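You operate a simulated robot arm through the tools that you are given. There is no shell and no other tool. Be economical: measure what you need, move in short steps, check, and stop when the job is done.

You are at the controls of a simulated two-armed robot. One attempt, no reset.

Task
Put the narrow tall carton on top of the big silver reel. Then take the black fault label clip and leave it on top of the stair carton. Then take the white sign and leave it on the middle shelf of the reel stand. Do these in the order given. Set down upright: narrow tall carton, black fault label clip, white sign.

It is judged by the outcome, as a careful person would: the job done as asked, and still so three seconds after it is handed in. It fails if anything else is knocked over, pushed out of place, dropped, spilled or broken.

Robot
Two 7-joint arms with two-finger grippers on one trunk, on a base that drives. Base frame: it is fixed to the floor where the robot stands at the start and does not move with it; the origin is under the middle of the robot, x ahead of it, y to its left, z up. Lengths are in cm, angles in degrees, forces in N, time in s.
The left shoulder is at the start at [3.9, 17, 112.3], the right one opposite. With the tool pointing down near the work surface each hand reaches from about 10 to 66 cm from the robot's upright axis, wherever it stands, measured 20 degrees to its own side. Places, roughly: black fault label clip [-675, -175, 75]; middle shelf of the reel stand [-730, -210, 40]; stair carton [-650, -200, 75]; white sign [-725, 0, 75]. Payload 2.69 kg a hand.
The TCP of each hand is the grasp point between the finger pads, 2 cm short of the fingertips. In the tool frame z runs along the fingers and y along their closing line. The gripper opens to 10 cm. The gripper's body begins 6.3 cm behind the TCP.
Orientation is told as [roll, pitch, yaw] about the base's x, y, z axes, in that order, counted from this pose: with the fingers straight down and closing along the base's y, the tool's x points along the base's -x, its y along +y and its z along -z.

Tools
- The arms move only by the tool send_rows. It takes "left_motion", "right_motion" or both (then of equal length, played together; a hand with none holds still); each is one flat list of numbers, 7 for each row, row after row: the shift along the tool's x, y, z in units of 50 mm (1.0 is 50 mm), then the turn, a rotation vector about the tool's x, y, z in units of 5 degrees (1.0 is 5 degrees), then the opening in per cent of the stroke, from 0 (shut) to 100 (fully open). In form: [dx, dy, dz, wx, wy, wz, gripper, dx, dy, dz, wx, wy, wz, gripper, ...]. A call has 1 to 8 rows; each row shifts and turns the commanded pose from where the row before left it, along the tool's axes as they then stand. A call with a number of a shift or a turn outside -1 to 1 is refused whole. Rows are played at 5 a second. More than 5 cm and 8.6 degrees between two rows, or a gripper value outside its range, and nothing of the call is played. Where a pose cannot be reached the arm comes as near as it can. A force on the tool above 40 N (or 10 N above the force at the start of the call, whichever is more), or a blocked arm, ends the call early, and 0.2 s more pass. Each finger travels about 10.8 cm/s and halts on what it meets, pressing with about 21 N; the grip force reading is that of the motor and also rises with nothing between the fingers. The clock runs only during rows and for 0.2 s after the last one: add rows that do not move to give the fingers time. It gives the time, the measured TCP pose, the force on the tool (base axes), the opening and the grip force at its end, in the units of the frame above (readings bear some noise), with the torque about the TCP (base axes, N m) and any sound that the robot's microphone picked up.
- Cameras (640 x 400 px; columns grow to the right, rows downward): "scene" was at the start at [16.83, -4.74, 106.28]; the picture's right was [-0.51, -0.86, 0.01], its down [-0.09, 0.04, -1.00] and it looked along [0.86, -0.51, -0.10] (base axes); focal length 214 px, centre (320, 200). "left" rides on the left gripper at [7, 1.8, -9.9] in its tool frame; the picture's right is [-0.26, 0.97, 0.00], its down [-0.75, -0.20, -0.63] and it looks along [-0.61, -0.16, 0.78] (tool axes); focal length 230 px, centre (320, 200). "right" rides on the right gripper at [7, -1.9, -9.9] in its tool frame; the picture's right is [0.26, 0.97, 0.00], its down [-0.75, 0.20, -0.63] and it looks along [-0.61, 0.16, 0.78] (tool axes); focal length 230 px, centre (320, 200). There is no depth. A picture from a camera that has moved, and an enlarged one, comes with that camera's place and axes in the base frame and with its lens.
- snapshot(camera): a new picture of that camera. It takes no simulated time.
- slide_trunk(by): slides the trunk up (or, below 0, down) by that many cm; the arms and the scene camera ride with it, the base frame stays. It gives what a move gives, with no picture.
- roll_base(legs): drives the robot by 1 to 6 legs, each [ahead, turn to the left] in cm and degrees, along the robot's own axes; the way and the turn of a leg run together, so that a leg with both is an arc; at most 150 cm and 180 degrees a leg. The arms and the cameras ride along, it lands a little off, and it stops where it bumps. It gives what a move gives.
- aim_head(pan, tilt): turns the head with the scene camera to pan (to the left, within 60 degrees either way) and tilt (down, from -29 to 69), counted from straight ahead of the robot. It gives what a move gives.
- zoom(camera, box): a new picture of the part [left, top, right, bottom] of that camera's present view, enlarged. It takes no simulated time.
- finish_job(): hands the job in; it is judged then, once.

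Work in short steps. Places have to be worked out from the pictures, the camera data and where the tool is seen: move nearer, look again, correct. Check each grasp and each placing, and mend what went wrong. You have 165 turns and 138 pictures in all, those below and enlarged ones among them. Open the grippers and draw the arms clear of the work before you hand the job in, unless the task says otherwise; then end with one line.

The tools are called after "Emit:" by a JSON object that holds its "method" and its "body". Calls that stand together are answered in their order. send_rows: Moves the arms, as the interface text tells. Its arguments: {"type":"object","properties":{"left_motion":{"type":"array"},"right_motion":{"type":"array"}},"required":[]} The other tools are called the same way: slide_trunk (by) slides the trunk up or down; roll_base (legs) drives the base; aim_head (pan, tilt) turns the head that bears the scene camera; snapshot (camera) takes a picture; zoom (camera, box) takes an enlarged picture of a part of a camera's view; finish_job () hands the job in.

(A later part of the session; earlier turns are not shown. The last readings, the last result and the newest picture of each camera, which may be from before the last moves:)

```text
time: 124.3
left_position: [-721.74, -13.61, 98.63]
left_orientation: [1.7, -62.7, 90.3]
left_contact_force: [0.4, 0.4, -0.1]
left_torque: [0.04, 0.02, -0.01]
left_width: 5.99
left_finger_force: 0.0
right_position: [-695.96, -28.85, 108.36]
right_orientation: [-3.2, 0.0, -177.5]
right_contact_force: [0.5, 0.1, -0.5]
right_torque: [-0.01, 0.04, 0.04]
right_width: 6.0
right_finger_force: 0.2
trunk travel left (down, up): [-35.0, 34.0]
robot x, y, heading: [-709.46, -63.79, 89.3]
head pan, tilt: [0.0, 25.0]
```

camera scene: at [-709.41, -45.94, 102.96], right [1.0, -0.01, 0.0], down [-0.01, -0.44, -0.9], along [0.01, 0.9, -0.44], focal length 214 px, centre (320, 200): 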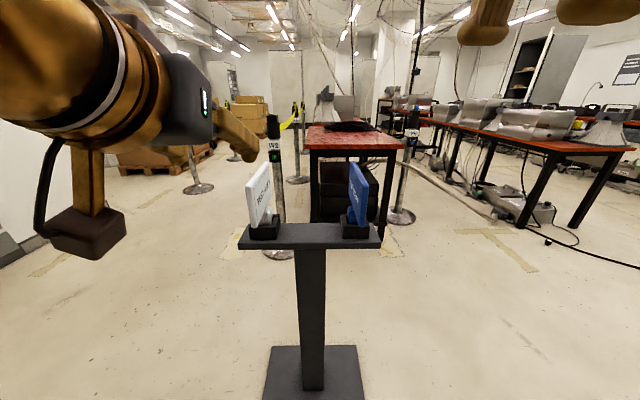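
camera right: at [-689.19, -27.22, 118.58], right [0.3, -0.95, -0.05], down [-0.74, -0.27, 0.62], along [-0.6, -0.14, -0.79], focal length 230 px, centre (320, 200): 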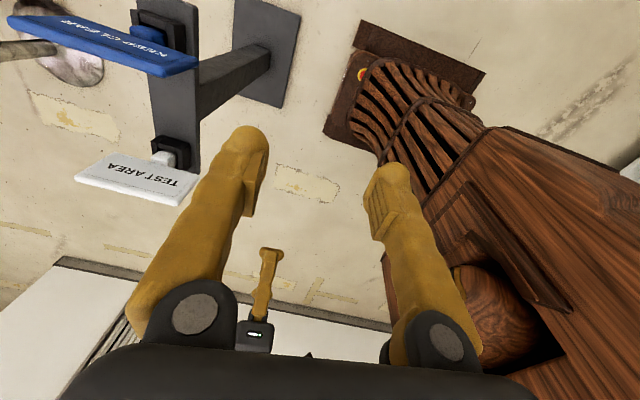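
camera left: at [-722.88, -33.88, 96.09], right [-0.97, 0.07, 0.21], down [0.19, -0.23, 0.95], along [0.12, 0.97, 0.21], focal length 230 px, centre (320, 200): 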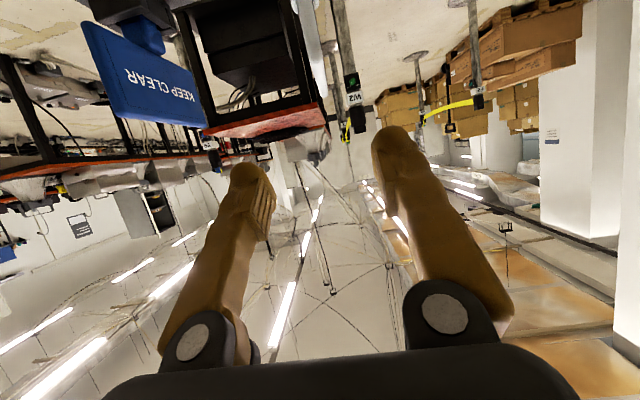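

Pose now reachable. Move over the plate's near end (y≈−4.2), still above it.

Emit:
{"method": "send_rows", "body": {"left_motion": [-0.43, 0.08, 0.84, 0.17, 0, 0, 60, -0.43, 0.08, 0.84, 0.17, 0, 0, 60, 0, 0, 0, 0, 0, 0, 60]}}

Emit:
{"method": "snapshot", "body": {"camera": "left"}}

Emit:
{"method": "snapshot", "body": {"camera": "scene"}}

Emit:
{"method": "snapshot", "body": {"camera": "right"}}

```text
time: 125.1
left_position: [-722.92, -4.24, 98.7]
left_orientation: [0.0, -62.7, 90.3]
left_contact_force: [0.0, 0.1, -0.1]
left_torque: [0.0, 0.01, -0.03]
left_width: 6.0
left_finger_force: 0.0
right_position: [-696.05, -28.66, 108.37]
right_orientation: [-3.2, 0.0, -177.4]
right_contact_force: [-0.3, 0.6, 0.5]
right_torque: [0.04, 0.0, 0.04]
right_width: 6.01
right_finger_force: 0.1
trunk travel left (down, up): [-35.0, 34.0]
robot x, y, heading: [-709.72, -63.74, 89.1]
head pan, tilt: [0.0, 25.0]
```

```text
74 pictures are left
camera left: at [-724.81, -16.28, 96.99], right [-0.97, 0.11, 0.23], down [0.2, -0.21, 0.96], along [0.16, 0.97, 0.18], focal length 230 px, centre (320, 200)
```

left: 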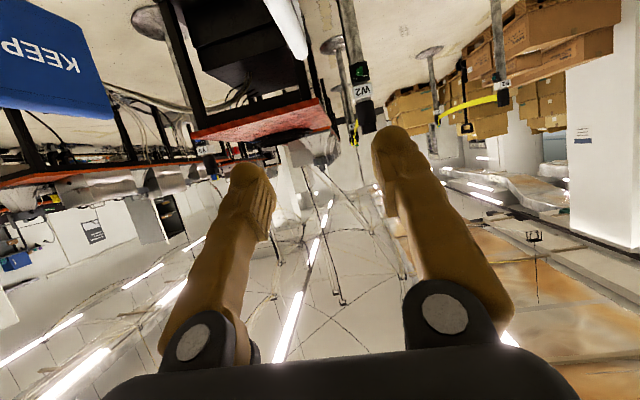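

```text
73 pictures are left
camera scene: at [-709.41, -45.95, 102.96], right [1.0, -0.01, 0.0], down [-0.01, -0.44, -0.9], along [0.01, 0.9, -0.44], focal length 214 px, centre (320, 200)
```

scene: 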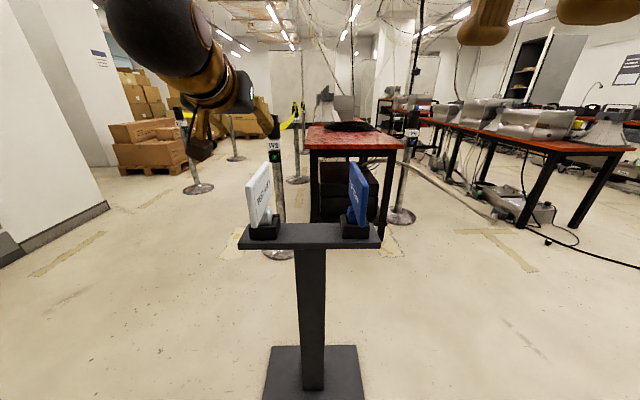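

```text
72 pictures are left
camera right: at [-689.15, -27.19, 118.56], right [0.3, -0.95, -0.05], down [-0.74, -0.27, 0.62], along [-0.6, -0.15, -0.78], focal length 230 px, centre (320, 200)
```

right: 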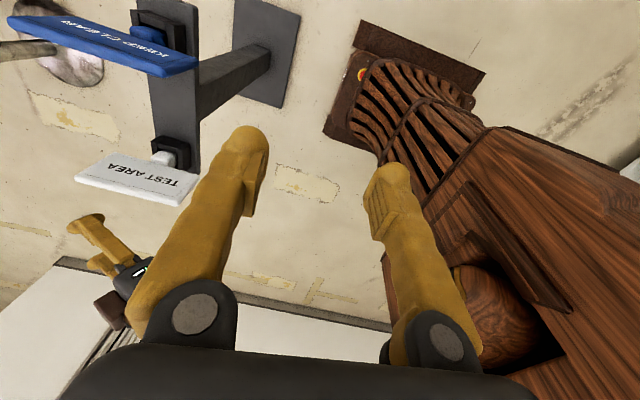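

Aligned within 0.4 cm. Lower halfway and check.

Emit:
{"method": "send_rows", "body": {"left_motion": [0.667, -0.08, 0.345, 0, 0, 0, 60, 0.667, 0, 0.345, 0, 0, 0, 60, 0, 0, 0, 0, 0, 0, 60]}}

Emit:
{"method": "zoom", "body": {"camera": "scene", "box": [180, 80, 340, 260]}}

Emit:
{"method": "zoom", "body": {"camera": "right", "box": [40, 80, 260, 340]}}

```text
time: 125.9
left_position: [-722.29, -4.13, 90.97]
left_orientation: [-0.1, -62.7, 90.3]
left_contact_force: [-0.1, 0.8, -0.5]
left_torque: [0.03, -0.01, 0.0]
left_width: 6.0
left_finger_force: 0.1
right_position: [-695.99, -28.89, 108.28]
right_orientation: [-3.1, 0.1, -177.5]
right_contact_force: [0.3, 0.2, -0.8]
right_torque: [-0.01, 0.02, 0.01]
right_width: 5.99
right_finger_force: 0.0
trunk travel left (down, up): [-35.0, 34.0]
robot x, y, heading: [-709.58, -63.51, 89.1]
head pan, tilt: [0.0, 25.0]
```

```text
2.22 times, centred on (260, 170) of scene
camera zoom: at [-709.41, -45.94, 102.96], right [1.0, -0.01, 0.0], down [-0.01, -0.44, -0.9], along [0.01, 0.9, -0.44], focal length 477 px, centre (453, 267)
```

zoom: 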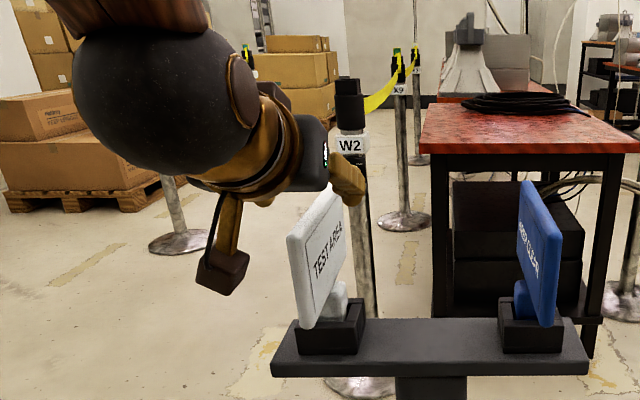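

```text
1.54 times, centred on (150, 210) of right
camera zoom: at [-689.15, -27.18, 118.56], right [0.3, -0.95, -0.05], down [-0.74, -0.27, 0.62], along [-0.6, -0.15, -0.78], focal length 354 px, centre (582, 185)
```

zoom: 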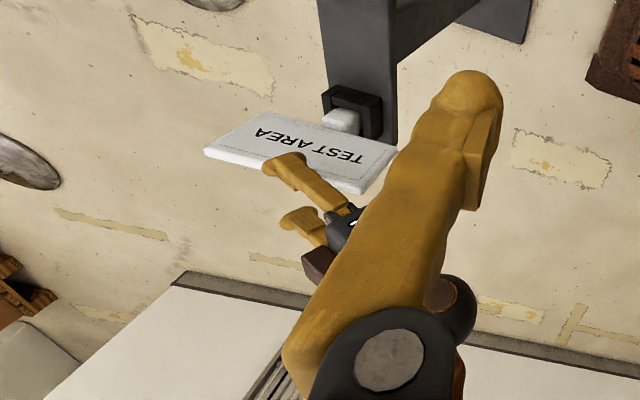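

Fingers straddle the plate line. Lower to z≈83.8.

Emit:
{"method": "send_rows", "body": {"left_motion": [0.42, 0.04, 0.22, 0, 0, 0, 60, 0.42, 0, 0.22, 0, 0, 0, 60, 0.42, 0, 0.22, 0, 0, 0, 60, 0, 0, 0, 0, 0, 0, 60]}}

Emit:
{"method": "zoom", "body": {"camera": "scene", "box": [180, 120, 340, 260]}}

Emit:
{"method": "snapshot", "body": {"camera": "left"}}

```text
time: 126.9
left_position: [-722.57, -4.04, 84.1]
left_orientation: [-0.1, -62.8, 90.4]
left_contact_force: [0.3, -0.8, 0.1]
left_torque: [0.01, -0.01, 0.0]
left_width: 6.0
left_finger_force: 0.0
right_position: [-695.99, -28.72, 108.34]
right_orientation: [-3.1, 0.0, -177.5]
right_contact_force: [-0.4, 0.1, -0.4]
right_torque: [0.0, 0.01, 0.01]
right_width: 6.02
right_finger_force: 0.0
trunk travel left (down, up): [-35.0, 34.0]
robot x, y, heading: [-709.63, -63.61, 89.0]
head pan, tilt: [0.0, 25.0]
```

```text
2.86 times, centred on (260, 190) of scene
camera zoom: at [-709.41, -45.94, 102.96], right [1.0, -0.01, 0.0], down [-0.01, -0.44, -0.9], along [0.01, 0.9, -0.44], focal length 613 px, centre (491, 229)
```

zoom: 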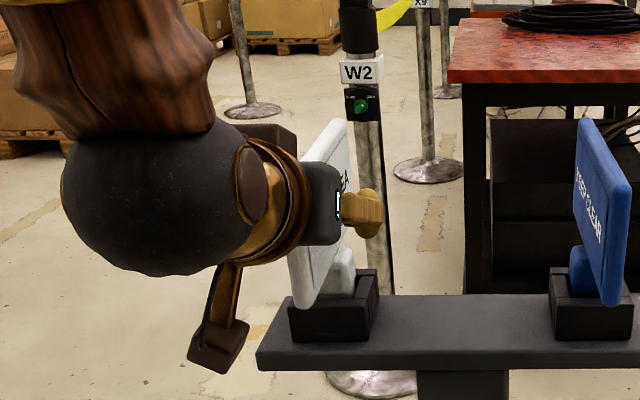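

```text
68 pictures are left
camera left: at [-724.39, -16.2, 82.32], right [-0.97, 0.11, 0.23], down [0.2, -0.21, 0.96], along [0.16, 0.97, 0.18], focal length 230 px, centre (320, 200)
```

left: 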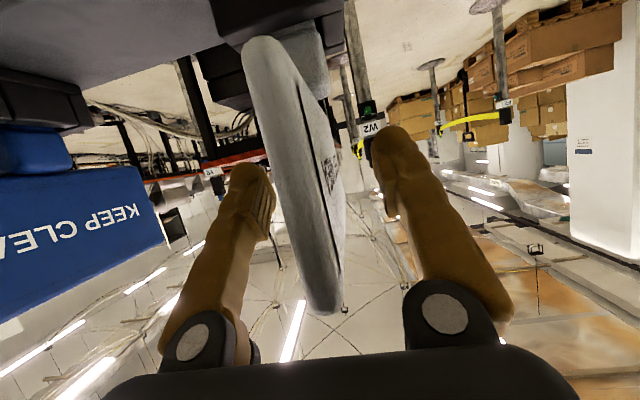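

Plate between the fingers. Close.

Emit:
{"method": "send_rows", "body": {"left_motion": [0, 0, 0, 0, 0, 0, 30, 0, 0, 0, 0, 0, 0, 0, 0, 0, 0, 0, 0, 0, 0, 0, 0, 0, 0, 0, 0, 0, 0, 0, 0, 0, 0, 0, 0]}}

Emit:
{"method": "zoom", "body": {"camera": "scene", "box": [180, 120, 340, 260]}}

```text
time: 128.1
left_position: [-722.54, -3.92, 83.91]
left_orientation: [-0.2, -62.6, 90.3]
left_contact_force: [-0.6, -0.2, 0.1]
left_torque: [-0.01, 0.02, -0.03]
left_width: 1.33
left_finger_force: 20.6
right_position: [-695.98, -28.73, 108.31]
right_orientation: [-3.2, -0.1, -177.4]
right_contact_force: [0.3, -0.2, -0.2]
right_torque: [-0.01, 0.02, -0.03]
right_width: 5.98
right_finger_force: 0.1
trunk travel left (down, up): [-35.0, 34.0]
robot x, y, heading: [-709.72, -64.06, 89.2]
head pan, tilt: [0.0, 25.0]
```

```text
2.86 times, centred on (260, 190) of scene
camera zoom: at [-709.42, -45.91, 102.95], right [1.0, -0.01, 0.0], down [-0.01, -0.44, -0.9], along [0.01, 0.9, -0.44], focal length 613 px, centre (491, 229)
```

zoom: 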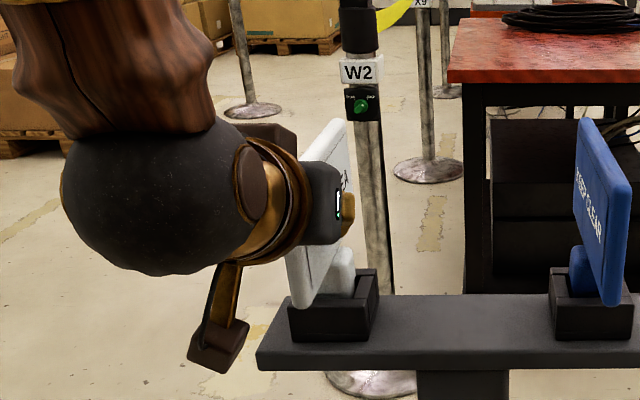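

Gripped (1.33 cm). Lift straight up slowly.

Emit:
{"method": "send_rows", "body": {"left_motion": [-0.25, 0, -0.13, 0, 0, 0, 0, -0.35, 0, -0.18, 0, 0, 0, 0, -0.44, 0, -0.23, 0, 0, 0, 0, -0.44, 0, -0.23, 0, 0, 0, 0, -0.44, 0, -0.23, 0, 0, 0, 0, 0, 0, 0, 0, 0, 0, 0]}}

Emit:
{"method": "snapshot", "body": {"camera": "scene"}}

Emit:
{"method": "zoom", "body": {"camera": "right", "box": [40, 80, 260, 340]}}

```text
time: 129.5
left_position: [-722.72, -4.03, 94.69]
left_orientation: [-0.2, -62.5, 90.4]
left_contact_force: [-0.6, -0.5, -0.5]
left_torque: [-0.1, -0.01, 0.0]
left_width: 1.29
left_finger_force: 21.2
right_position: [-696.04, -28.87, 108.33]
right_orientation: [-3.2, 0.0, -177.5]
right_contact_force: [-0.1, -0.1, -0.4]
right_torque: [-0.02, 0.05, 0.0]
right_width: 6.01
right_finger_force: 0.1
trunk travel left (down, up): [-35.0, 34.0]
robot x, y, heading: [-709.81, -63.96, 89.0]
head pan, tilt: [0.0, 25.0]
```

```text
66 pictures are left
camera scene: at [-709.42, -45.88, 102.94], right [1.0, -0.01, 0.0], down [-0.01, -0.44, -0.9], along [0.01, 0.9, -0.44], focal length 214 px, centre (320, 200)
```

scene: 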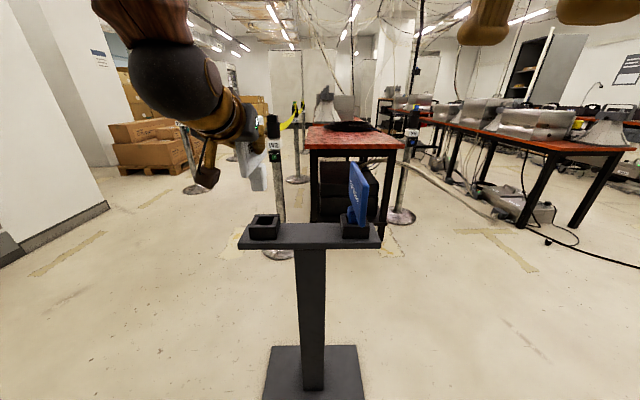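

```text
1.54 times, centred on (150, 210) of right
camera zoom: at [-689.17, -27.1, 118.54], right [0.3, -0.95, -0.05], down [-0.74, -0.27, 0.62], along [-0.6, -0.15, -0.78], focal length 354 px, centre (582, 185)
```

zoom: 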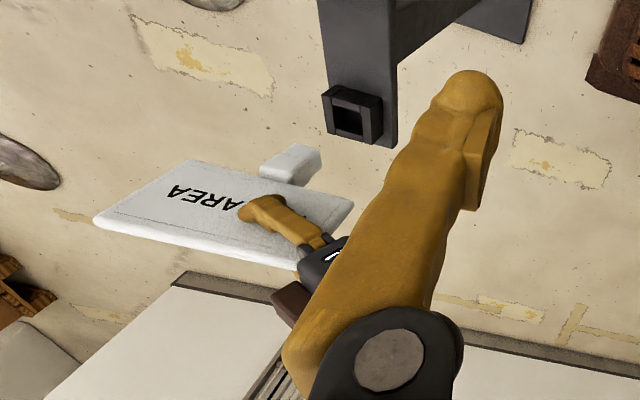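

Sign is out cleanly and held level. Raise the right hand out of the way, reverse, and drive round to face the bench at x≈−757.

Emit:
{"method": "send_rows", "body": {"right_motion": [0, 0, -0.8, 0, 0, 0, 60, 0, 0, -0.8, 0, 0, 0, 60, 0, 0, -0.8, 0, 0, 0, 60, 0, 0, -0.8, 0, 0, 0, 60]}}

Emit:
{"method": "roll_base", "body": {"legs": [[-30, 0], [0, 90], [46, 0], [0, 91]]}}

Emit:
{"method": "aim_head", "body": {"pan": 0, "tilt": 35}}

Emit:
{"method": "snapshot", "body": {"camera": "scene"}}

```text
time: 130.5
left_position: [-722.7, -4.14, 94.73]
left_orientation: [-0.2, -62.5, 90.4]
left_contact_force: [0.6, 0.1, -2.1]
left_torque: [-0.08, 0.01, -0.01]
left_width: 1.3
left_finger_force: 20.6
right_position: [-696.17, -29.46, 124.18]
right_orientation: [-2.3, 0.1, -177.6]
right_contact_force: [0.0, -1.1, -0.6]
right_torque: [0.0, 0.01, -0.04]
right_width: 5.97
right_finger_force: 0.0
trunk travel left (down, up): [-35.0, 34.0]
robot x, y, heading: [-709.7, -63.72, 89.4]
head pan, tilt: [0.0, 25.0]
```

```text
time: 142.8
left_position: [-741.26, -153.03, 94.77]
left_orientation: [-0.3, -62.6, -87.4]
left_contact_force: [0.1, -0.2, -1.6]
left_torque: [0.05, 0.06, 0.03]
left_width: 1.29
left_finger_force: 21.4
right_position: [-768.79, -128.72, 124.18]
right_orientation: [-2.6, -0.1, 4.6]
right_contact_force: [-0.8, -0.4, 0.7]
right_torque: [0.03, -0.05, -0.01]
right_width: 5.98
right_finger_force: 0.0
trunk travel left (down, up): [-35.0, 34.0]
robot x, y, heading: [-757.14, -93.74, -88.6]
head pan, tilt: [0.0, 25.0]
```

```text
time: 143.5
left_position: [-741.43, -151.37, 95.75]
left_orientation: [0.0, -63.5, -87.7]
left_contact_force: [-0.5, 0.1, -1.7]
left_torque: [0.04, -0.02, 0.02]
left_width: 1.29
left_finger_force: 21.9
right_position: [-768.99, -127.2, 123.07]
right_orientation: [-0.2, 0.0, 4.6]
right_contact_force: [-0.3, 0.3, 0.4]
right_torque: [0.01, 0.01, 0.02]
right_width: 6.01
right_finger_force: 0.0
trunk travel left (down, up): [-35.0, 34.0]
robot x, y, heading: [-757.14, -93.87, -88.6]
head pan, tilt: [0.0, 35.0]
```

```text
64 pictures are left
camera scene: at [-756.54, -111.36, 101.4], right [-1.0, -0.02, 0.0], down [-0.01, 0.59, -0.81], along [0.02, -0.81, -0.59], focal length 214 px, centre (320, 200)
```

scene: 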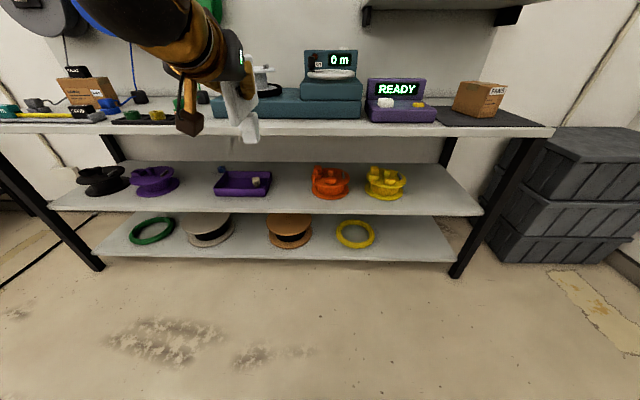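

There's an 18 cm free gap between the tray and the orange spool, centred at x≈−743.6. Straighten heading slightly and lower the trunk 30 cm in front of the bench.

Emit:
{"method": "roll_base", "body": {"legs": [[0, -1.7]]}}

Emit:
{"method": "slide_trunk", "body": {"by": -30}}

Emit:
{"method": "aim_head", "body": {"pan": 10, "tilt": 18}}

Emit:
{"method": "snapshot", "body": {"camera": "scene"}}

Emit:
{"method": "snapshot", "body": {"camera": "left"}}

```text
time: 144.3
left_position: [-743.32, -151.96, 95.7]
left_orientation: [-0.1, -63.5, -89.6]
left_contact_force: [-0.7, -0.6, -0.7]
left_torque: [0.08, -0.02, 0.03]
left_width: 1.29
left_finger_force: 21.1
right_position: [-770.0, -126.82, 123.19]
right_orientation: [-0.4, -0.2, 2.9]
right_contact_force: [-0.6, -0.1, -0.6]
right_torque: [-0.02, -0.03, 0.01]
right_width: 5.99
right_finger_force: 0.0
trunk travel left (down, up): [-35.0, 34.0]
robot x, y, heading: [-756.59, -93.76, -90.5]
head pan, tilt: [0.0, 35.0]
```

```text
time: 147.3
left_position: [-743.13, -150.5, 66.48]
left_orientation: [-0.1, -64.5, -89.3]
left_contact_force: [0.4, 0.9, -2.1]
left_torque: [0.06, 0.03, 0.02]
left_width: 1.29
left_finger_force: 20.7
right_position: [-769.82, -125.44, 92.49]
right_orientation: [1.3, -0.3, 2.9]
right_contact_force: [0.5, -0.2, 0.4]
right_torque: [-0.02, 0.02, 0.02]
right_width: 6.0
right_finger_force: 0.1
trunk travel left (down, up): [-5.0, 64.0]
robot x, y, heading: [-757.09, -93.91, -90.3]
head pan, tilt: [0.0, 35.0]
```

```text
time: 148.1
left_position: [-743.11, -150.34, 66.55]
left_orientation: [0.0, -64.5, -89.3]
left_contact_force: [-0.4, 0.7, -1.4]
left_torque: [0.06, 0.02, -0.01]
left_width: 1.33
left_finger_force: 20.4
right_position: [-769.91, -125.49, 92.35]
right_orientation: [1.3, -0.1, 2.7]
right_contact_force: [-0.2, 0.8, -0.1]
right_torque: [0.04, 0.0, -0.02]
right_width: 6.03
right_finger_force: 0.0
trunk travel left (down, up): [-5.0, 64.0]
robot x, y, heading: [-756.98, -93.65, -90.3]
head pan, tilt: [10.0, 18.0]
```

```text
63 pictures are left
camera scene: at [-755.4, -111.35, 74.08], right [-0.99, -0.16, 0.0], down [-0.05, 0.32, -0.95], along [0.16, -0.93, -0.33], focal length 214 px, centre (320, 200)
```

scene: 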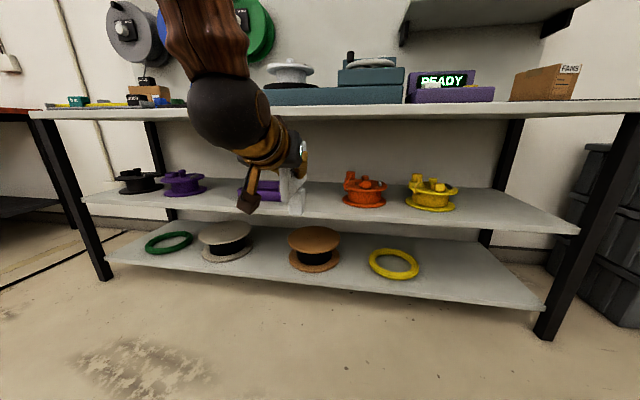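

```text
62 pictures are left
camera left: at [-741.48, -138.54, 64.54], right [0.97, -0.1, 0.23], down [-0.2, 0.24, 0.95], along [-0.15, -0.96, 0.21], focal length 230 px, centre (320, 200)
```

left: 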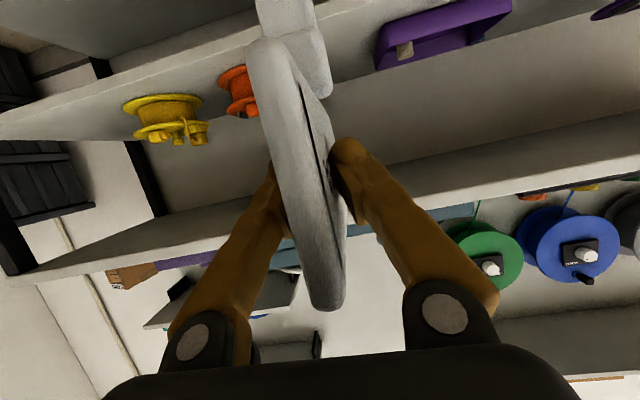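

Zoom on the sign in the scene view to find the foot's bottom relative to the TCP.

Emit:
{"method": "zoom", "body": {"camera": "scene", "box": [220, 120, 400, 240]}}

Emit:
{"method": "zoom", "body": {"camera": "left", "box": [220, 0, 380, 130]}}

```text
3.33 times, centred on (310, 180) of scene
camera zoom: at [-755.4, -111.35, 74.08], right [-0.99, -0.16, 0.0], down [-0.05, 0.32, -0.95], along [0.16, -0.93, -0.33], focal length 715 px, centre (353, 267)
```

zoom: 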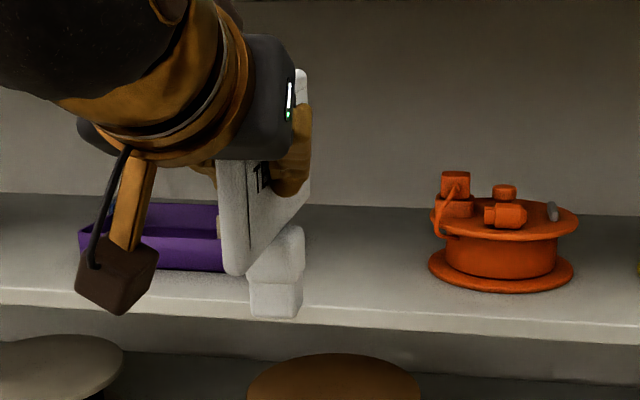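

```text
3.08 times, centred on (300, 65) of left
camera zoom: at [-741.48, -138.54, 64.54], right [0.97, -0.1, 0.23], down [-0.2, 0.24, 0.95], along [-0.15, -0.96, 0.21], focal length 708 px, centre (382, 615)
```

zoom: 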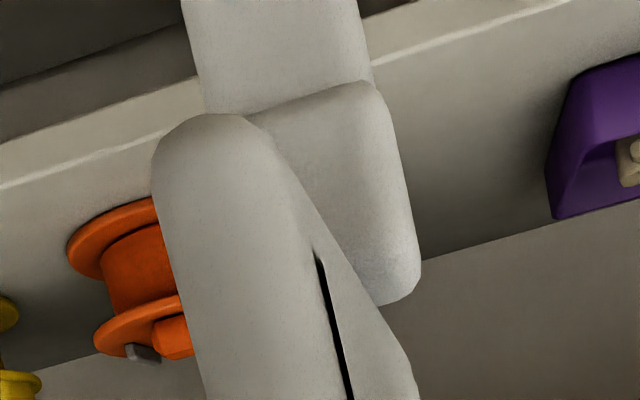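

Foot bottom is ~11.2 cm below TCP; shelf z≈40, its front edge y≈−182..−187. Lower the trunk the last 5 cm, then the arm 5 cm down and 6 cm forward, levelling the sign.

Emit:
{"method": "slide_trunk", "body": {"by": -5}}

Emit:
{"method": "send_rows", "body": {"left_motion": [0.193, 0, 0.757, 0, 0.19, 0, 0, 0.193, 0, 0.757, 0, 0.19, 0, 0, 0, 0, 0, 0, 0, 0, 0]}}

Emit:
{"method": "aim_head", "body": {"pan": 15, "tilt": 5}}

Emit:
{"method": "snapshot", "body": {"camera": "scene"}}

```text
time: 149.0
left_position: [-743.1, -150.37, 61.59]
left_orientation: [-0.1, -64.5, -89.4]
left_contact_force: [0.0, -0.4, -1.5]
left_torque: [0.13, 0.02, -0.03]
left_width: 1.32
left_finger_force: 21.5
right_position: [-769.8, -125.42, 87.47]
right_orientation: [1.1, -0.2, 2.8]
right_contact_force: [-1.0, -0.2, -0.9]
right_torque: [0.01, -0.02, -0.01]
right_width: 6.0
right_finger_force: 0.1
trunk travel left (down, up): [0.0, 69.0]
robot x, y, heading: [-757.02, -93.9, -90.6]
head pan, tilt: [10.0, 18.0]
```

```text
time: 149.8
left_position: [-742.98, -156.35, 56.21]
left_orientation: [-0.2, -62.5, -89.3]
left_contact_force: [-0.3, 0.3, -2.2]
left_torque: [-0.01, -0.02, 0.01]
left_width: 1.31
left_finger_force: 21.3
right_position: [-769.83, -125.41, 87.4]
right_orientation: [1.2, -0.1, 2.8]
right_contact_force: [0.3, -0.4, 0.7]
right_torque: [-0.01, -0.01, 0.02]
right_width: 6.02
right_finger_force: 0.0
trunk travel left (down, up): [0.0, 69.0]
robot x, y, heading: [-757.14, -93.76, -90.6]
head pan, tilt: [10.0, 18.0]
```

```text
time: 150.6
left_position: [-742.86, -156.25, 56.25]
left_orientation: [-0.2, -62.6, -89.2]
left_contact_force: [0.4, -0.4, -2.3]
left_torque: [0.04, 0.0, 0.0]
left_width: 1.3
left_finger_force: 20.8
right_position: [-769.76, -125.41, 87.44]
right_orientation: [1.2, -0.3, 2.8]
right_contact_force: [-0.3, -1.0, 0.0]
right_torque: [0.0, 0.0, 0.0]
right_width: 6.01
right_finger_force: 0.1
trunk travel left (down, up): [0.0, 69.0]
robot x, y, heading: [-756.81, -93.96, -90.4]
head pan, tilt: [15.0, 5.0]
```

```text
59 pictures are left
camera scene: at [-754.64, -111.0, 71.2], right [-0.97, -0.25, 0.0], down [-0.02, 0.1, -0.99], along [0.25, -0.96, -0.1], focal length 214 px, centre (320, 200)
```

scene: 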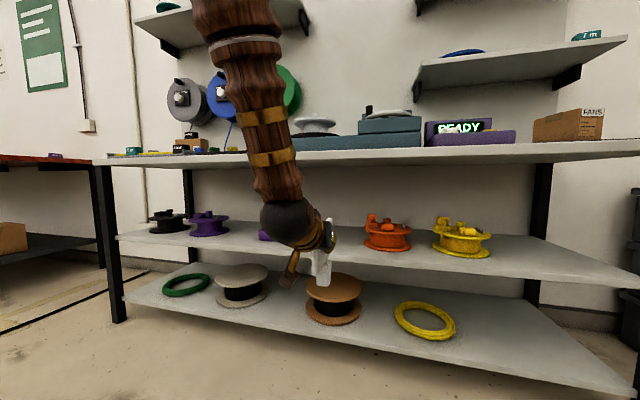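

Zoom to measure the shelf edge heights precisely.

Emit:
{"method": "zoom", "body": {"camera": "scene", "box": [240, 180, 480, 330]}}

```text
2.67 times, centred on (360, 255) of scene
camera zoom: at [-754.64, -111.0, 71.2], right [-0.97, -0.25, 0.0], down [-0.02, 0.1, -0.99], along [0.25, -0.96, -0.1], focal length 572 px, centre (213, 53)
```

zoom: 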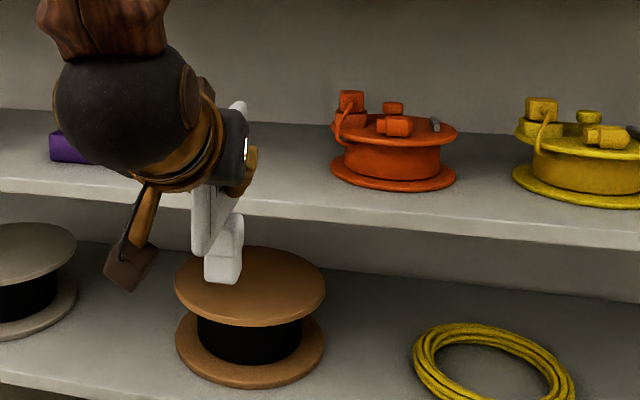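

Refined: shelf surface z≈44, foot bottom ≈45.8 — raise 4.5 cm and nudge +1.2 cm in x before driving in.

Emit:
{"method": "send_rows", "body": {"left_motion": [-0.4, 0.12, -0.2, 0, 0, 0, 0, -0.4, 0.12, -0.2, 0, 0, 0, 0, 0, 0, 0, 0, 0, 0, 0]}}

Emit:
{"method": "roll_base", "body": {"legs": [[18, 0]]}}

Emit:
{"method": "snapshot", "body": {"camera": "scene"}}

Emit:
{"method": "snapshot", "body": {"camera": "left"}}

```text
time: 151.4
left_position: [-741.84, -156.46, 60.81]
left_orientation: [-0.1, -62.6, -89.3]
left_contact_force: [0.7, -0.6, -0.9]
left_torque: [0.05, 0.02, 0.0]
left_width: 1.32
left_finger_force: 20.8
right_position: [-769.84, -125.42, 87.51]
right_orientation: [1.2, -0.2, 2.9]
right_contact_force: [0.4, 0.6, 0.1]
right_torque: [-0.02, 0.0, -0.03]
right_width: 6.01
right_finger_force: 0.0
trunk travel left (down, up): [0.0, 69.0]
robot x, y, heading: [-756.79, -93.86, -90.5]
head pan, tilt: [15.0, 5.0]
```

```text
time: 152.9
left_position: [-741.93, -174.22, 60.79]
left_orientation: [-0.1, -62.6, -89.4]
left_contact_force: [0.1, 0.4, -1.3]
left_torque: [0.07, 0.02, 0.01]
left_width: 1.3
left_finger_force: 21.4
right_position: [-770.17, -143.29, 87.42]
right_orientation: [1.2, -0.2, 2.8]
right_contact_force: [0.2, 0.5, -0.7]
right_torque: [0.0, -0.04, -0.02]
right_width: 6.02
right_finger_force: 0.1
trunk travel left (down, up): [0.0, 69.0]
robot x, y, heading: [-757.43, -111.62, -90.5]
head pan, tilt: [15.0, 5.0]
```

```text
57 pictures are left
camera scene: at [-754.79, -128.87, 71.21], right [-0.97, -0.25, 0.0], down [-0.02, 0.1, -0.99], along [0.25, -0.96, -0.1], focal length 214 px, centre (320, 200)
```

scene: 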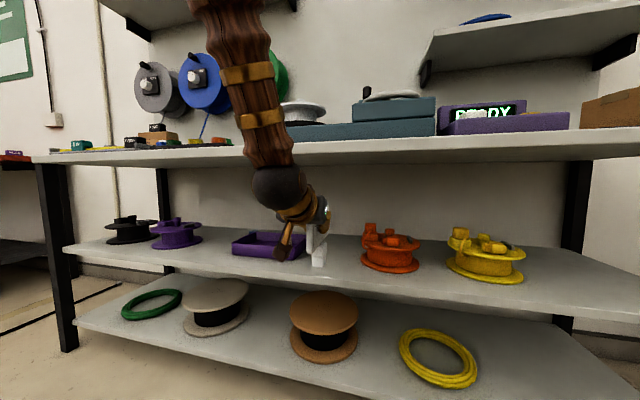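

```text
56 pictures are left
camera left: at [-740.26, -162.34, 59.23], right [0.97, -0.11, 0.23], down [-0.2, 0.21, 0.96], along [-0.15, -0.97, 0.18], focal length 230 px, centre (320, 200)
```

left: 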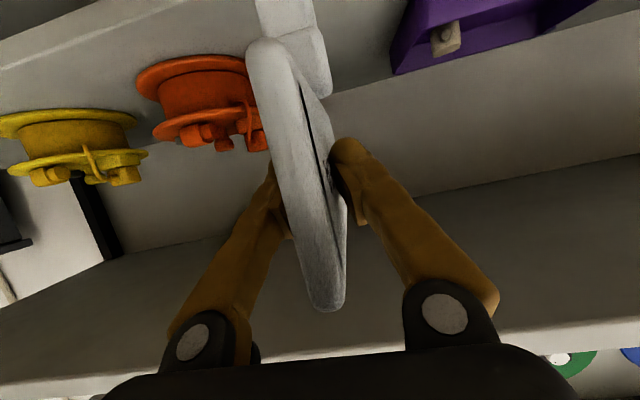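

Clear so far. Drive in another 20 cm (TCP→≈−194).

Emit:
{"method": "roll_base", "body": {"legs": [[12, 0]]}}

Emit:
{"method": "roll_base", "body": {"legs": [[8, 0]]}}

Emit:
{"method": "aim_head", "body": {"pan": 20, "tilt": 20}}

Emit:
{"method": "snapshot", "body": {"camera": "scene"}}

Emit:
{"method": "snapshot", "body": {"camera": "left"}}

```text
time: 154.1
left_position: [-742.05, -185.27, 61.78]
left_orientation: [-0.3, -63.5, -89.3]
left_contact_force: [-0.3, 0.9, -2.0]
left_torque: [0.05, 0.01, 0.01]
left_width: 1.31
left_finger_force: 21.5
right_position: [-770.04, -154.34, 86.73]
right_orientation: [2.6, -0.2, 2.8]
right_contact_force: [0.6, -0.3, 0.1]
right_torque: [-0.02, -0.02, 0.02]
right_width: 6.01
right_finger_force: 0.0
trunk travel left (down, up): [0.0, 69.0]
robot x, y, heading: [-757.37, -123.37, -90.3]
head pan, tilt: [15.0, 5.0]
```

```text
time: 155.2
left_position: [-742.08, -192.22, 62.8]
left_orientation: [-0.2, -64.4, -89.2]
left_contact_force: [1.1, 0.5, -1.6]
left_torque: [0.06, 0.0, -0.02]
left_width: 1.29
left_finger_force: 21.3
right_position: [-770.12, -161.48, 86.14]
right_orientation: [4.1, -0.4, 2.9]
right_contact_force: [0.1, -1.0, -0.7]
right_torque: [-0.02, -0.01, -0.03]
right_width: 6.0
right_finger_force: 0.0
trunk travel left (down, up): [0.0, 69.0]
robot x, y, heading: [-757.36, -131.83, -90.4]
head pan, tilt: [15.0, 5.0]
```

```text
time: 155.9
left_position: [-741.96, -191.34, 63.75]
left_orientation: [-0.3, -65.4, -89.3]
left_contact_force: [-0.2, 0.9, -1.5]
left_torque: [0.08, 0.01, -0.02]
left_width: 1.3
left_finger_force: 21.1
right_position: [-770.08, -160.35, 85.63]
right_orientation: [5.5, -0.4, 2.9]
right_contact_force: [-0.9, -0.6, 0.2]
right_torque: [0.02, 0.02, 0.02]
right_width: 6.0
right_finger_force: 0.0
trunk travel left (down, up): [0.0, 69.0]
robot x, y, heading: [-757.47, -131.69, -90.5]
head pan, tilt: [20.0, 20.0]
```

```text
55 pictures are left
camera scene: at [-754.11, -148.69, 68.78], right [-0.94, -0.34, -0.01], down [-0.11, 0.34, -0.93], along [0.32, -0.88, -0.36], focal length 214 px, centre (320, 200)
```

scene: 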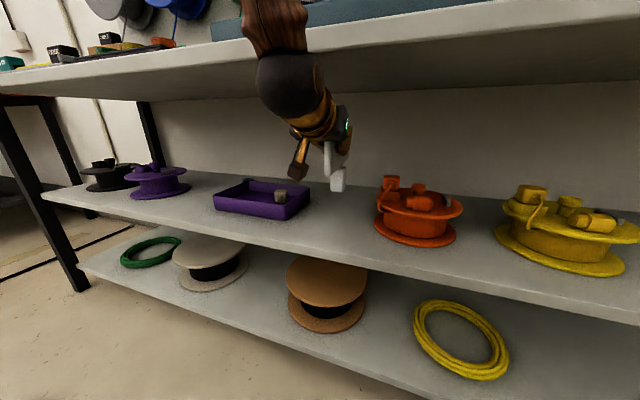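

```text
54 pictures are left
camera left: at [-740.31, -179.49, 61.56], right [0.97, -0.1, 0.23], down [-0.2, 0.26, 0.95], along [-0.15, -0.96, 0.23], focal length 230 px, centre (320, 200)
```

left: 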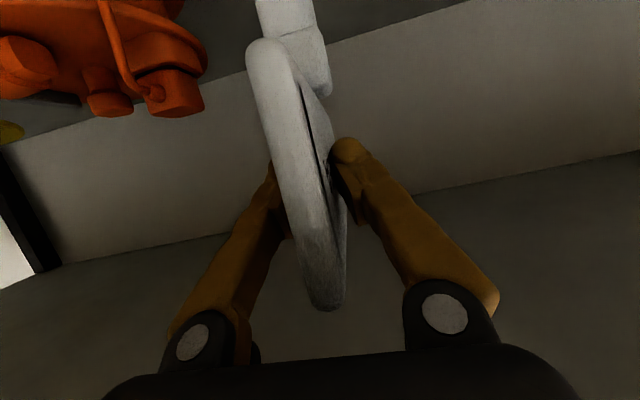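

Sign is over the free gap. Correct the lean (pitch −65.4→−62.6) and lower to about 2–3 cm above the shelf.

Emit:
{"method": "send_rows", "body": {"left_motion": [0, 0, 0, 0, 0.56, 0, 0, 0.36, 0, 0.19, 0, 0, 0, 0, 0.36, 0, 0.19, 0, 0, 0, 0, 0.3, 0, 0.16, 0, 0, 0, 0, 0, 0, 0, 0, 0, 0, 0]}}

Emit:
{"method": "zoom", "body": {"camera": "scene", "box": [250, 110, 430, 250]}}

```text
time: 157.1
left_position: [-742.04, -191.47, 57.97]
left_orientation: [-0.2, -62.5, -89.4]
left_contact_force: [0.4, -0.8, -1.7]
left_torque: [0.05, -0.01, -0.02]
left_width: 1.32
left_finger_force: 21.3
right_position: [-770.02, -160.38, 85.59]
right_orientation: [5.6, -0.2, 2.9]
right_contact_force: [-0.7, 0.8, -0.6]
right_torque: [-0.01, -0.05, -0.02]
right_width: 6.01
right_finger_force: 0.1
trunk travel left (down, up): [0.0, 69.0]
robot x, y, heading: [-757.12, -131.74, -90.1]
head pan, tilt: [20.0, 20.0]
```

```text
2.86 times, centred on (340, 180) of scene
camera zoom: at [-754.1, -148.7, 68.77], right [-0.94, -0.34, -0.01], down [-0.11, 0.34, -0.93], along [0.32, -0.88, -0.36], focal length 613 px, centre (263, 257)
```

zoom: 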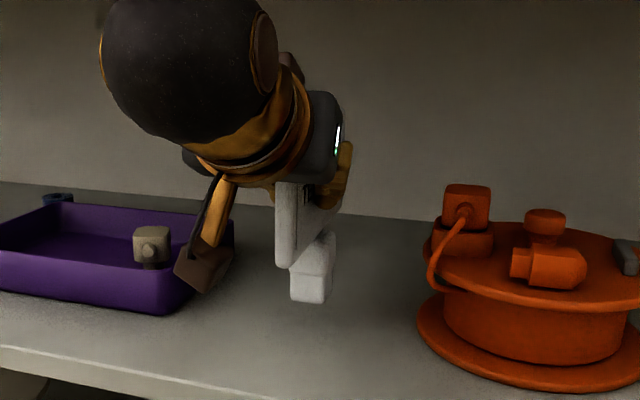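

Level and clear. Lower 1.8 cm, then creep.

Emit:
{"method": "send_rows", "body": {"left_motion": [0.178, 0, 0.092, 0, 0, 0, 0, 0.142, 0, 0.074, 0, 0, 0, 0, 0, 0, 0, 0, 0, 0, 0]}}

Emit:
{"method": "zoom", "body": {"camera": "scene", "box": [250, 110, 430, 250]}}

```text
time: 157.9
left_position: [-741.91, -191.24, 56.18]
left_orientation: [-0.3, -62.5, -89.2]
left_contact_force: [0.4, 0.2, -2.4]
left_torque: [0.04, 0.05, -0.01]
left_width: 1.31
left_finger_force: 20.9
right_position: [-770.08, -160.48, 85.54]
right_orientation: [5.7, -0.3, 2.9]
right_contact_force: [-1.2, -0.4, -0.3]
right_torque: [0.0, -0.04, 0.04]
right_width: 5.99
right_finger_force: 0.0
trunk travel left (down, up): [0.0, 69.0]
robot x, y, heading: [-756.89, -131.52, -90.6]
head pan, tilt: [20.0, 20.0]
```

```text
2.86 times, centred on (340, 180) of scene
camera zoom: at [-754.1, -148.7, 68.77], right [-0.94, -0.34, -0.01], down [-0.11, 0.34, -0.93], along [0.32, -0.88, -0.36], focal length 613 px, centre (263, 257)
```

zoom: 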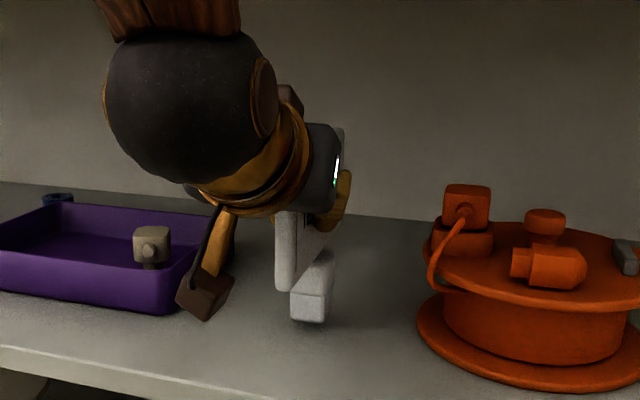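

Foot ≈1 cm above the shelf. Creep down 3 mm steps.

Emit:
{"method": "send_rows", "body": {"left_motion": [0.053, 0, 0.028, 0, 0, 0, 0, 0.053, 0, 0.028, 0, 0, 0, 0, 0.036, 0, 0.018, 0, 0, 0, 0, 0, 0, 0, 0, 0, 0, 0]}}

Emit:
{"method": "zoom", "body": {"camera": "scene", "box": [290, 140, 390, 240]}}

```text
time: 158.9
left_position: [-742.01, -191.49, 55.44]
left_orientation: [-0.2, -62.5, -89.2]
left_contact_force: [-0.7, -1.2, -1.3]
left_torque: [0.06, -0.01, -0.01]
left_width: 1.29
left_finger_force: 20.9
right_position: [-770.07, -160.51, 85.53]
right_orientation: [5.6, -0.4, 2.8]
right_contact_force: [-0.7, -0.3, -0.1]
right_torque: [0.0, 0.03, 0.01]
right_width: 6.02
right_finger_force: 0.0
trunk travel left (down, up): [0.0, 69.0]
robot x, y, heading: [-757.52, -131.49, -90.3]
head pan, tilt: [20.0, 20.0]
```

```text
4.00 times, centred on (340, 190) of scene
camera zoom: at [-754.1, -148.7, 68.77], right [-0.94, -0.34, -0.01], down [-0.11, 0.34, -0.93], along [0.32, -0.88, -0.36], focal length 858 px, centre (240, 240)
```

zoom: 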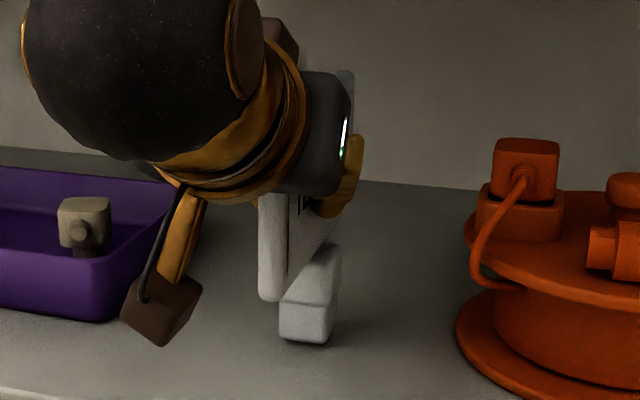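

Shadow is closing under the foot; continue with 2 mm steps.

Emit:
{"method": "send_rows", "body": {"left_motion": [0.036, 0, 0.018, 0, 0, 0, 0, 0.036, 0, 0.018, 0, 0, 0, 0, 0, 0, 0, 0, 0, 0, 0]}}

```text
time: 159.7
left_position: [-741.98, -191.36, 55.12]
left_orientation: [-0.3, -62.7, -89.2]
left_contact_force: [-0.6, 0.9, 4.2]
left_torque: [-0.11, 0.0, -0.03]
left_width: 1.33
left_finger_force: 21.0
right_position: [-770.18, -160.33, 85.68]
right_orientation: [5.5, -0.3, 2.9]
right_contact_force: [0.2, 0.0, 0.2]
right_torque: [0.02, 0.01, -0.03]
right_width: 6.01
right_finger_force: 0.0
trunk travel left (down, up): [0.0, 69.0]
robot x, y, heading: [-757.36, -131.44, -90.6]
head pan, tilt: [20.0, 20.0]
```

Contact (force z +4). Check, then open slightly.

Emit:
{"method": "send_rows", "body": {"left_motion": [0, 0, 0, 0, 0, 0, 18, 0, 0, 0, 0, 0, 0, 25, 0, 0, 0, 0, 0, 0, 35, 0, 0, 0, 0, 0, 0, 35]}}

Emit:
{"method": "zoom", "body": {"camera": "scene", "box": [290, 140, 390, 240]}}

Emit:
{"method": "snapshot", "body": {"camera": "left"}}

```text
time: 160.7
left_position: [-742.01, -191.37, 55.1]
left_orientation: [-0.2, -62.6, -89.2]
left_contact_force: [0.5, 0.2, 0.1]
left_torque: [0.02, 0.02, 0.0]
left_width: 3.52
left_finger_force: 0.1
right_position: [-770.1, -160.36, 85.61]
right_orientation: [5.6, -0.5, 3.0]
right_contact_force: [0.1, 0.3, -0.9]
right_torque: [0.02, -0.02, 0.02]
right_width: 5.99
right_finger_force: 0.0
trunk travel left (down, up): [0.0, 69.0]
robot x, y, heading: [-757.04, -131.65, -90.4]
head pan, tilt: [20.0, 20.0]
```

```text
4.00 times, centred on (340, 190) of scene
camera zoom: at [-754.11, -148.69, 68.78], right [-0.94, -0.34, -0.01], down [-0.11, 0.34, -0.93], along [0.32, -0.88, -0.36], focal length 858 px, centre (240, 240)
```

zoom: 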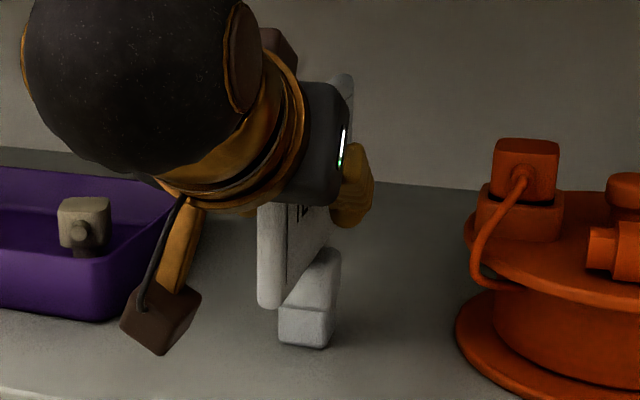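

```text
49 pictures are left
camera left: at [-740.34, -179.42, 53.38], right [0.97, -0.11, 0.23], down [-0.2, 0.21, 0.96], along [-0.15, -0.97, 0.18], focal length 230 px, centre (320, 200)
```

left: 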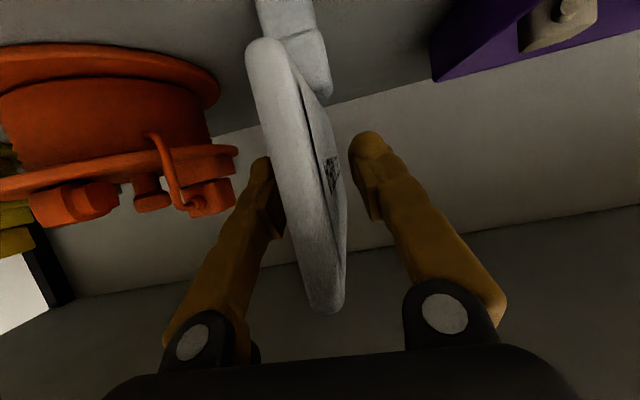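

The sign stands by itself. Open wider and withdraw along the tool axis.

Emit:
{"method": "send_rows", "body": {"left_motion": [0, 0, 0, 0, 0, 0, 50, 0, 0, 0, 0, 0, 0, 55, 0, 0, -0.4, 0, 0, 0, 55, 0, 0, -0.6, 0, 0, 0, 55, 0, 0, -0.6, 0, 0, 0, 55, 0, 0, -0.4, 0, 0, 0, 55]}}

Emit:
{"method": "snapshot", "body": {"camera": "left"}}

Emit:
{"method": "snapshot", "body": {"camera": "scene"}}

```text
time: 162.1
left_position: [-742.0, -182.61, 59.55]
left_orientation: [-0.2, -62.5, -89.1]
left_contact_force: [0.3, 0.6, -1.0]
left_torque: [-0.01, -0.03, 0.0]
left_width: 5.51
left_finger_force: 0.0
right_position: [-770.14, -160.32, 85.53]
right_orientation: [5.6, -0.4, 2.9]
right_contact_force: [0.7, 0.1, 0.3]
right_torque: [0.01, -0.01, -0.02]
right_width: 6.0
right_finger_force: 0.0
trunk travel left (down, up): [0.0, 69.0]
robot x, y, heading: [-757.02, -131.59, -90.4]
head pan, tilt: [20.0, 20.0]
```

```text
48 pictures are left
camera left: at [-740.35, -170.6, 57.93], right [0.97, -0.11, 0.23], down [-0.2, 0.21, 0.96], along [-0.15, -0.97, 0.18], focal length 230 px, centre (320, 200)
```

left: 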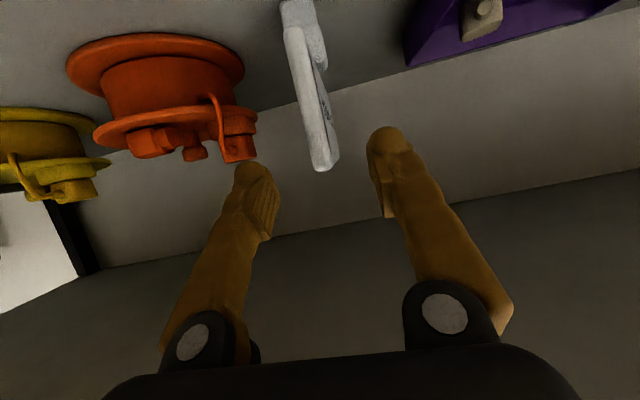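

```text
47 pictures are left
camera scene: at [-754.11, -148.69, 68.78], right [-0.94, -0.34, -0.01], down [-0.11, 0.34, -0.93], along [0.32, -0.88, -0.36], focal length 214 px, centre (320, 200)
```

scene: 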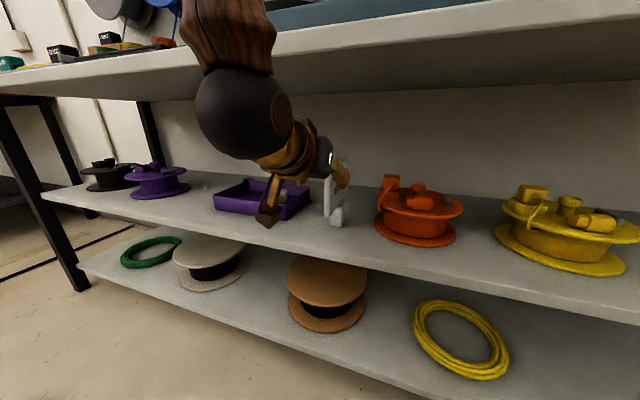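

Free of the sign. Back the robot out 45 cm and verify.

Emit:
{"method": "roll_base", "body": {"legs": [[-45, 0]]}}

Emit:
{"method": "aim_head", "body": {"pan": 10, "tilt": 15}}

Emit:
{"method": "snapshot", "body": {"camera": "scene"}}

Emit:
{"method": "zoom", "body": {"camera": "scene", "box": [200, 120, 400, 245]}}

```text
time: 164.8
left_position: [-741.75, -137.46, 59.49]
left_orientation: [-0.2, -62.6, -89.3]
left_contact_force: [0.0, 0.5, 0.4]
left_torque: [0.0, 0.0, -0.01]
left_width: 5.5
left_finger_force: 0.0
right_position: [-769.88, -115.39, 85.5]
right_orientation: [5.6, -0.3, 2.9]
right_contact_force: [0.2, 0.5, -0.3]
right_torque: [0.02, 0.02, -0.02]
right_width: 5.98
right_finger_force: 0.0
trunk travel left (down, up): [0.0, 69.0]
robot x, y, heading: [-757.04, -86.54, -90.5]
head pan, tilt: [20.0, 20.0]
```

```text
time: 165.6
left_position: [-741.72, -136.7, 60.36]
left_orientation: [-0.2, -63.6, -89.4]
left_contact_force: [0.9, -1.0, 0.4]
left_torque: [-0.01, -0.01, 0.02]
left_width: 5.5
left_finger_force: 0.0
right_position: [-769.81, -114.25, 85.02]
right_orientation: [7.0, -0.4, 2.9]
right_contact_force: [0.4, -0.3, 0.9]
right_torque: [0.0, 0.01, 0.0]
right_width: 5.99
right_finger_force: 0.0
trunk travel left (down, up): [0.0, 69.0]
robot x, y, heading: [-757.41, -86.6, -90.7]
head pan, tilt: [10.0, 15.0]
```

```text
46 pictures are left
camera scene: at [-755.37, -104.11, 69.58], right [-0.99, -0.17, 0.0], down [-0.04, 0.27, -0.96], along [0.16, -0.95, -0.28], focal length 214 px, centre (320, 200)
```

scene: 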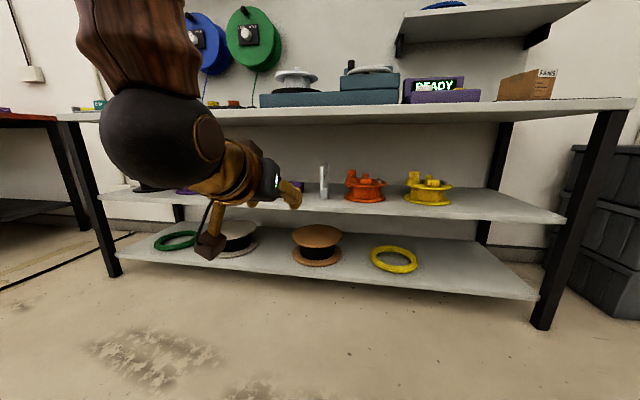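

```text
3.20 times, centred on (300, 182) of scene
camera zoom: at [-755.37, -104.11, 69.58], right [-0.99, -0.17, 0.0], down [-0.04, 0.27, -0.96], along [0.16, -0.95, -0.28], focal length 686 px, centre (384, 256)
```

zoom: 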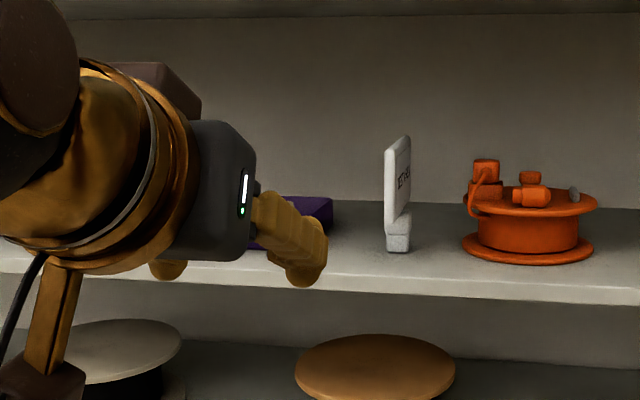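

The sign stands upright on the middle shelf. Raise the trunk and check the clip on the stair carton and open the grippers.

Emit:
{"method": "slide_trunk", "body": {"by": 30}}

Emit:
{"method": "send_rows", "body": {"left_motion": [0, 0, 0, 0, 0, 0, 100, 0, 0, 0, 0, 0, 0, 100], "right_motion": [0, 0, 0, 0, 0, 0, 100, 0, 0, 0, 0, 0, 0, 100]}}

Emit:
{"method": "roll_base", "body": {"legs": [[0, 35]]}}

Emit:
{"method": "aim_head", "body": {"pan": 0, "tilt": 25}}

Emit:
{"method": "snapshot", "body": {"camera": "scene"}}

```text
time: 168.6
left_position: [-741.66, -136.74, 90.37]
left_orientation: [-0.3, -63.4, -89.4]
left_contact_force: [0.7, -0.4, 0.7]
left_torque: [-0.01, 0.04, 0.02]
left_width: 5.53
left_finger_force: 0.0
right_position: [-769.81, -114.42, 114.83]
right_orientation: [7.5, -0.5, 2.9]
right_contact_force: [0.0, -0.8, 1.3]
right_torque: [0.02, 0.0, 0.03]
right_width: 6.0
right_finger_force: 0.1
trunk travel left (down, up): [-30.0, 39.0]
robot x, y, heading: [-757.16, -86.77, -90.3]
head pan, tilt: [10.0, 15.0]
```

```text
time: 169.2
left_position: [-741.77, -136.69, 90.49]
left_orientation: [-0.3, -63.4, -89.4]
left_contact_force: [-0.3, 0.0, -0.5]
left_torque: [-0.03, 0.0, 0.02]
left_width: 10.0
left_finger_force: 0.0
right_position: [-769.78, -114.45, 114.73]
right_orientation: [7.7, -0.5, 3.0]
right_contact_force: [-0.6, 0.3, -0.2]
right_torque: [-0.02, -0.02, -0.01]
right_width: 10.01
right_finger_force: 0.1
trunk travel left (down, up): [-30.0, 39.0]
robot x, y, heading: [-756.99, -86.99, -90.5]
head pan, tilt: [10.0, 15.0]
```

```text
time: 171.3
left_position: [-715.56, -118.61, 90.4]
left_orientation: [-0.2, -63.5, -54.0]
left_contact_force: [0.2, 0.1, -0.8]
left_torque: [0.02, 0.01, 0.01]
left_width: 9.99
left_finger_force: 0.1
right_position: [-751.62, -116.45, 115.77]
right_orientation: [5.1, -0.4, 38.1]
right_contact_force: [0.6, -0.8, -0.3]
right_torque: [0.0, 0.0, 0.02]
right_width: 10.01
right_finger_force: 0.1
trunk travel left (down, up): [-30.0, 39.0]
robot x, y, heading: [-757.53, -86.87, -55.1]
head pan, tilt: [10.0, 15.0]
```

```text
time: 172.0
left_position: [-716.29, -117.54, 91.22]
left_orientation: [-0.1, -64.3, -54.0]
left_contact_force: [-0.1, -1.8, 0.0]
left_torque: [0.01, 0.0, 0.0]
left_width: 10.0
left_finger_force: 0.0
right_position: [-752.43, -115.38, 115.16]
right_orientation: [7.1, -0.4, 38.1]
right_contact_force: [1.2, -0.7, -0.2]
right_torque: [0.01, 0.05, 0.05]
right_width: 10.0
right_finger_force: 0.0
trunk travel left (down, up): [-30.0, 39.0]
robot x, y, heading: [-756.86, -86.85, -55.4]
head pan, tilt: [0.0, 25.0]
```

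```text
44 pictures are left
camera scene: at [-746.81, -101.57, 97.96], right [-0.82, -0.57, 0.0], down [-0.25, 0.36, -0.9], along [0.51, -0.74, -0.44], focal length 214 px, centre (320, 200)
```

scene: 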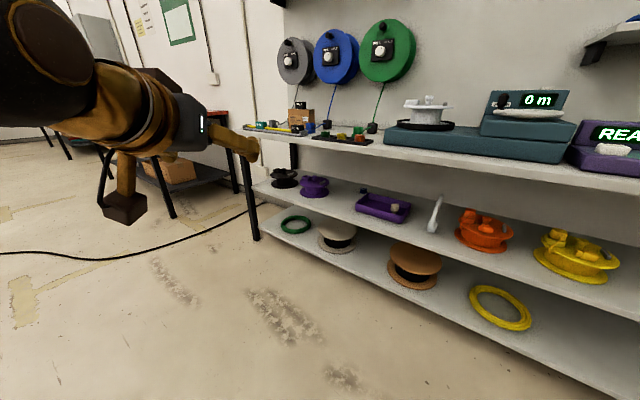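

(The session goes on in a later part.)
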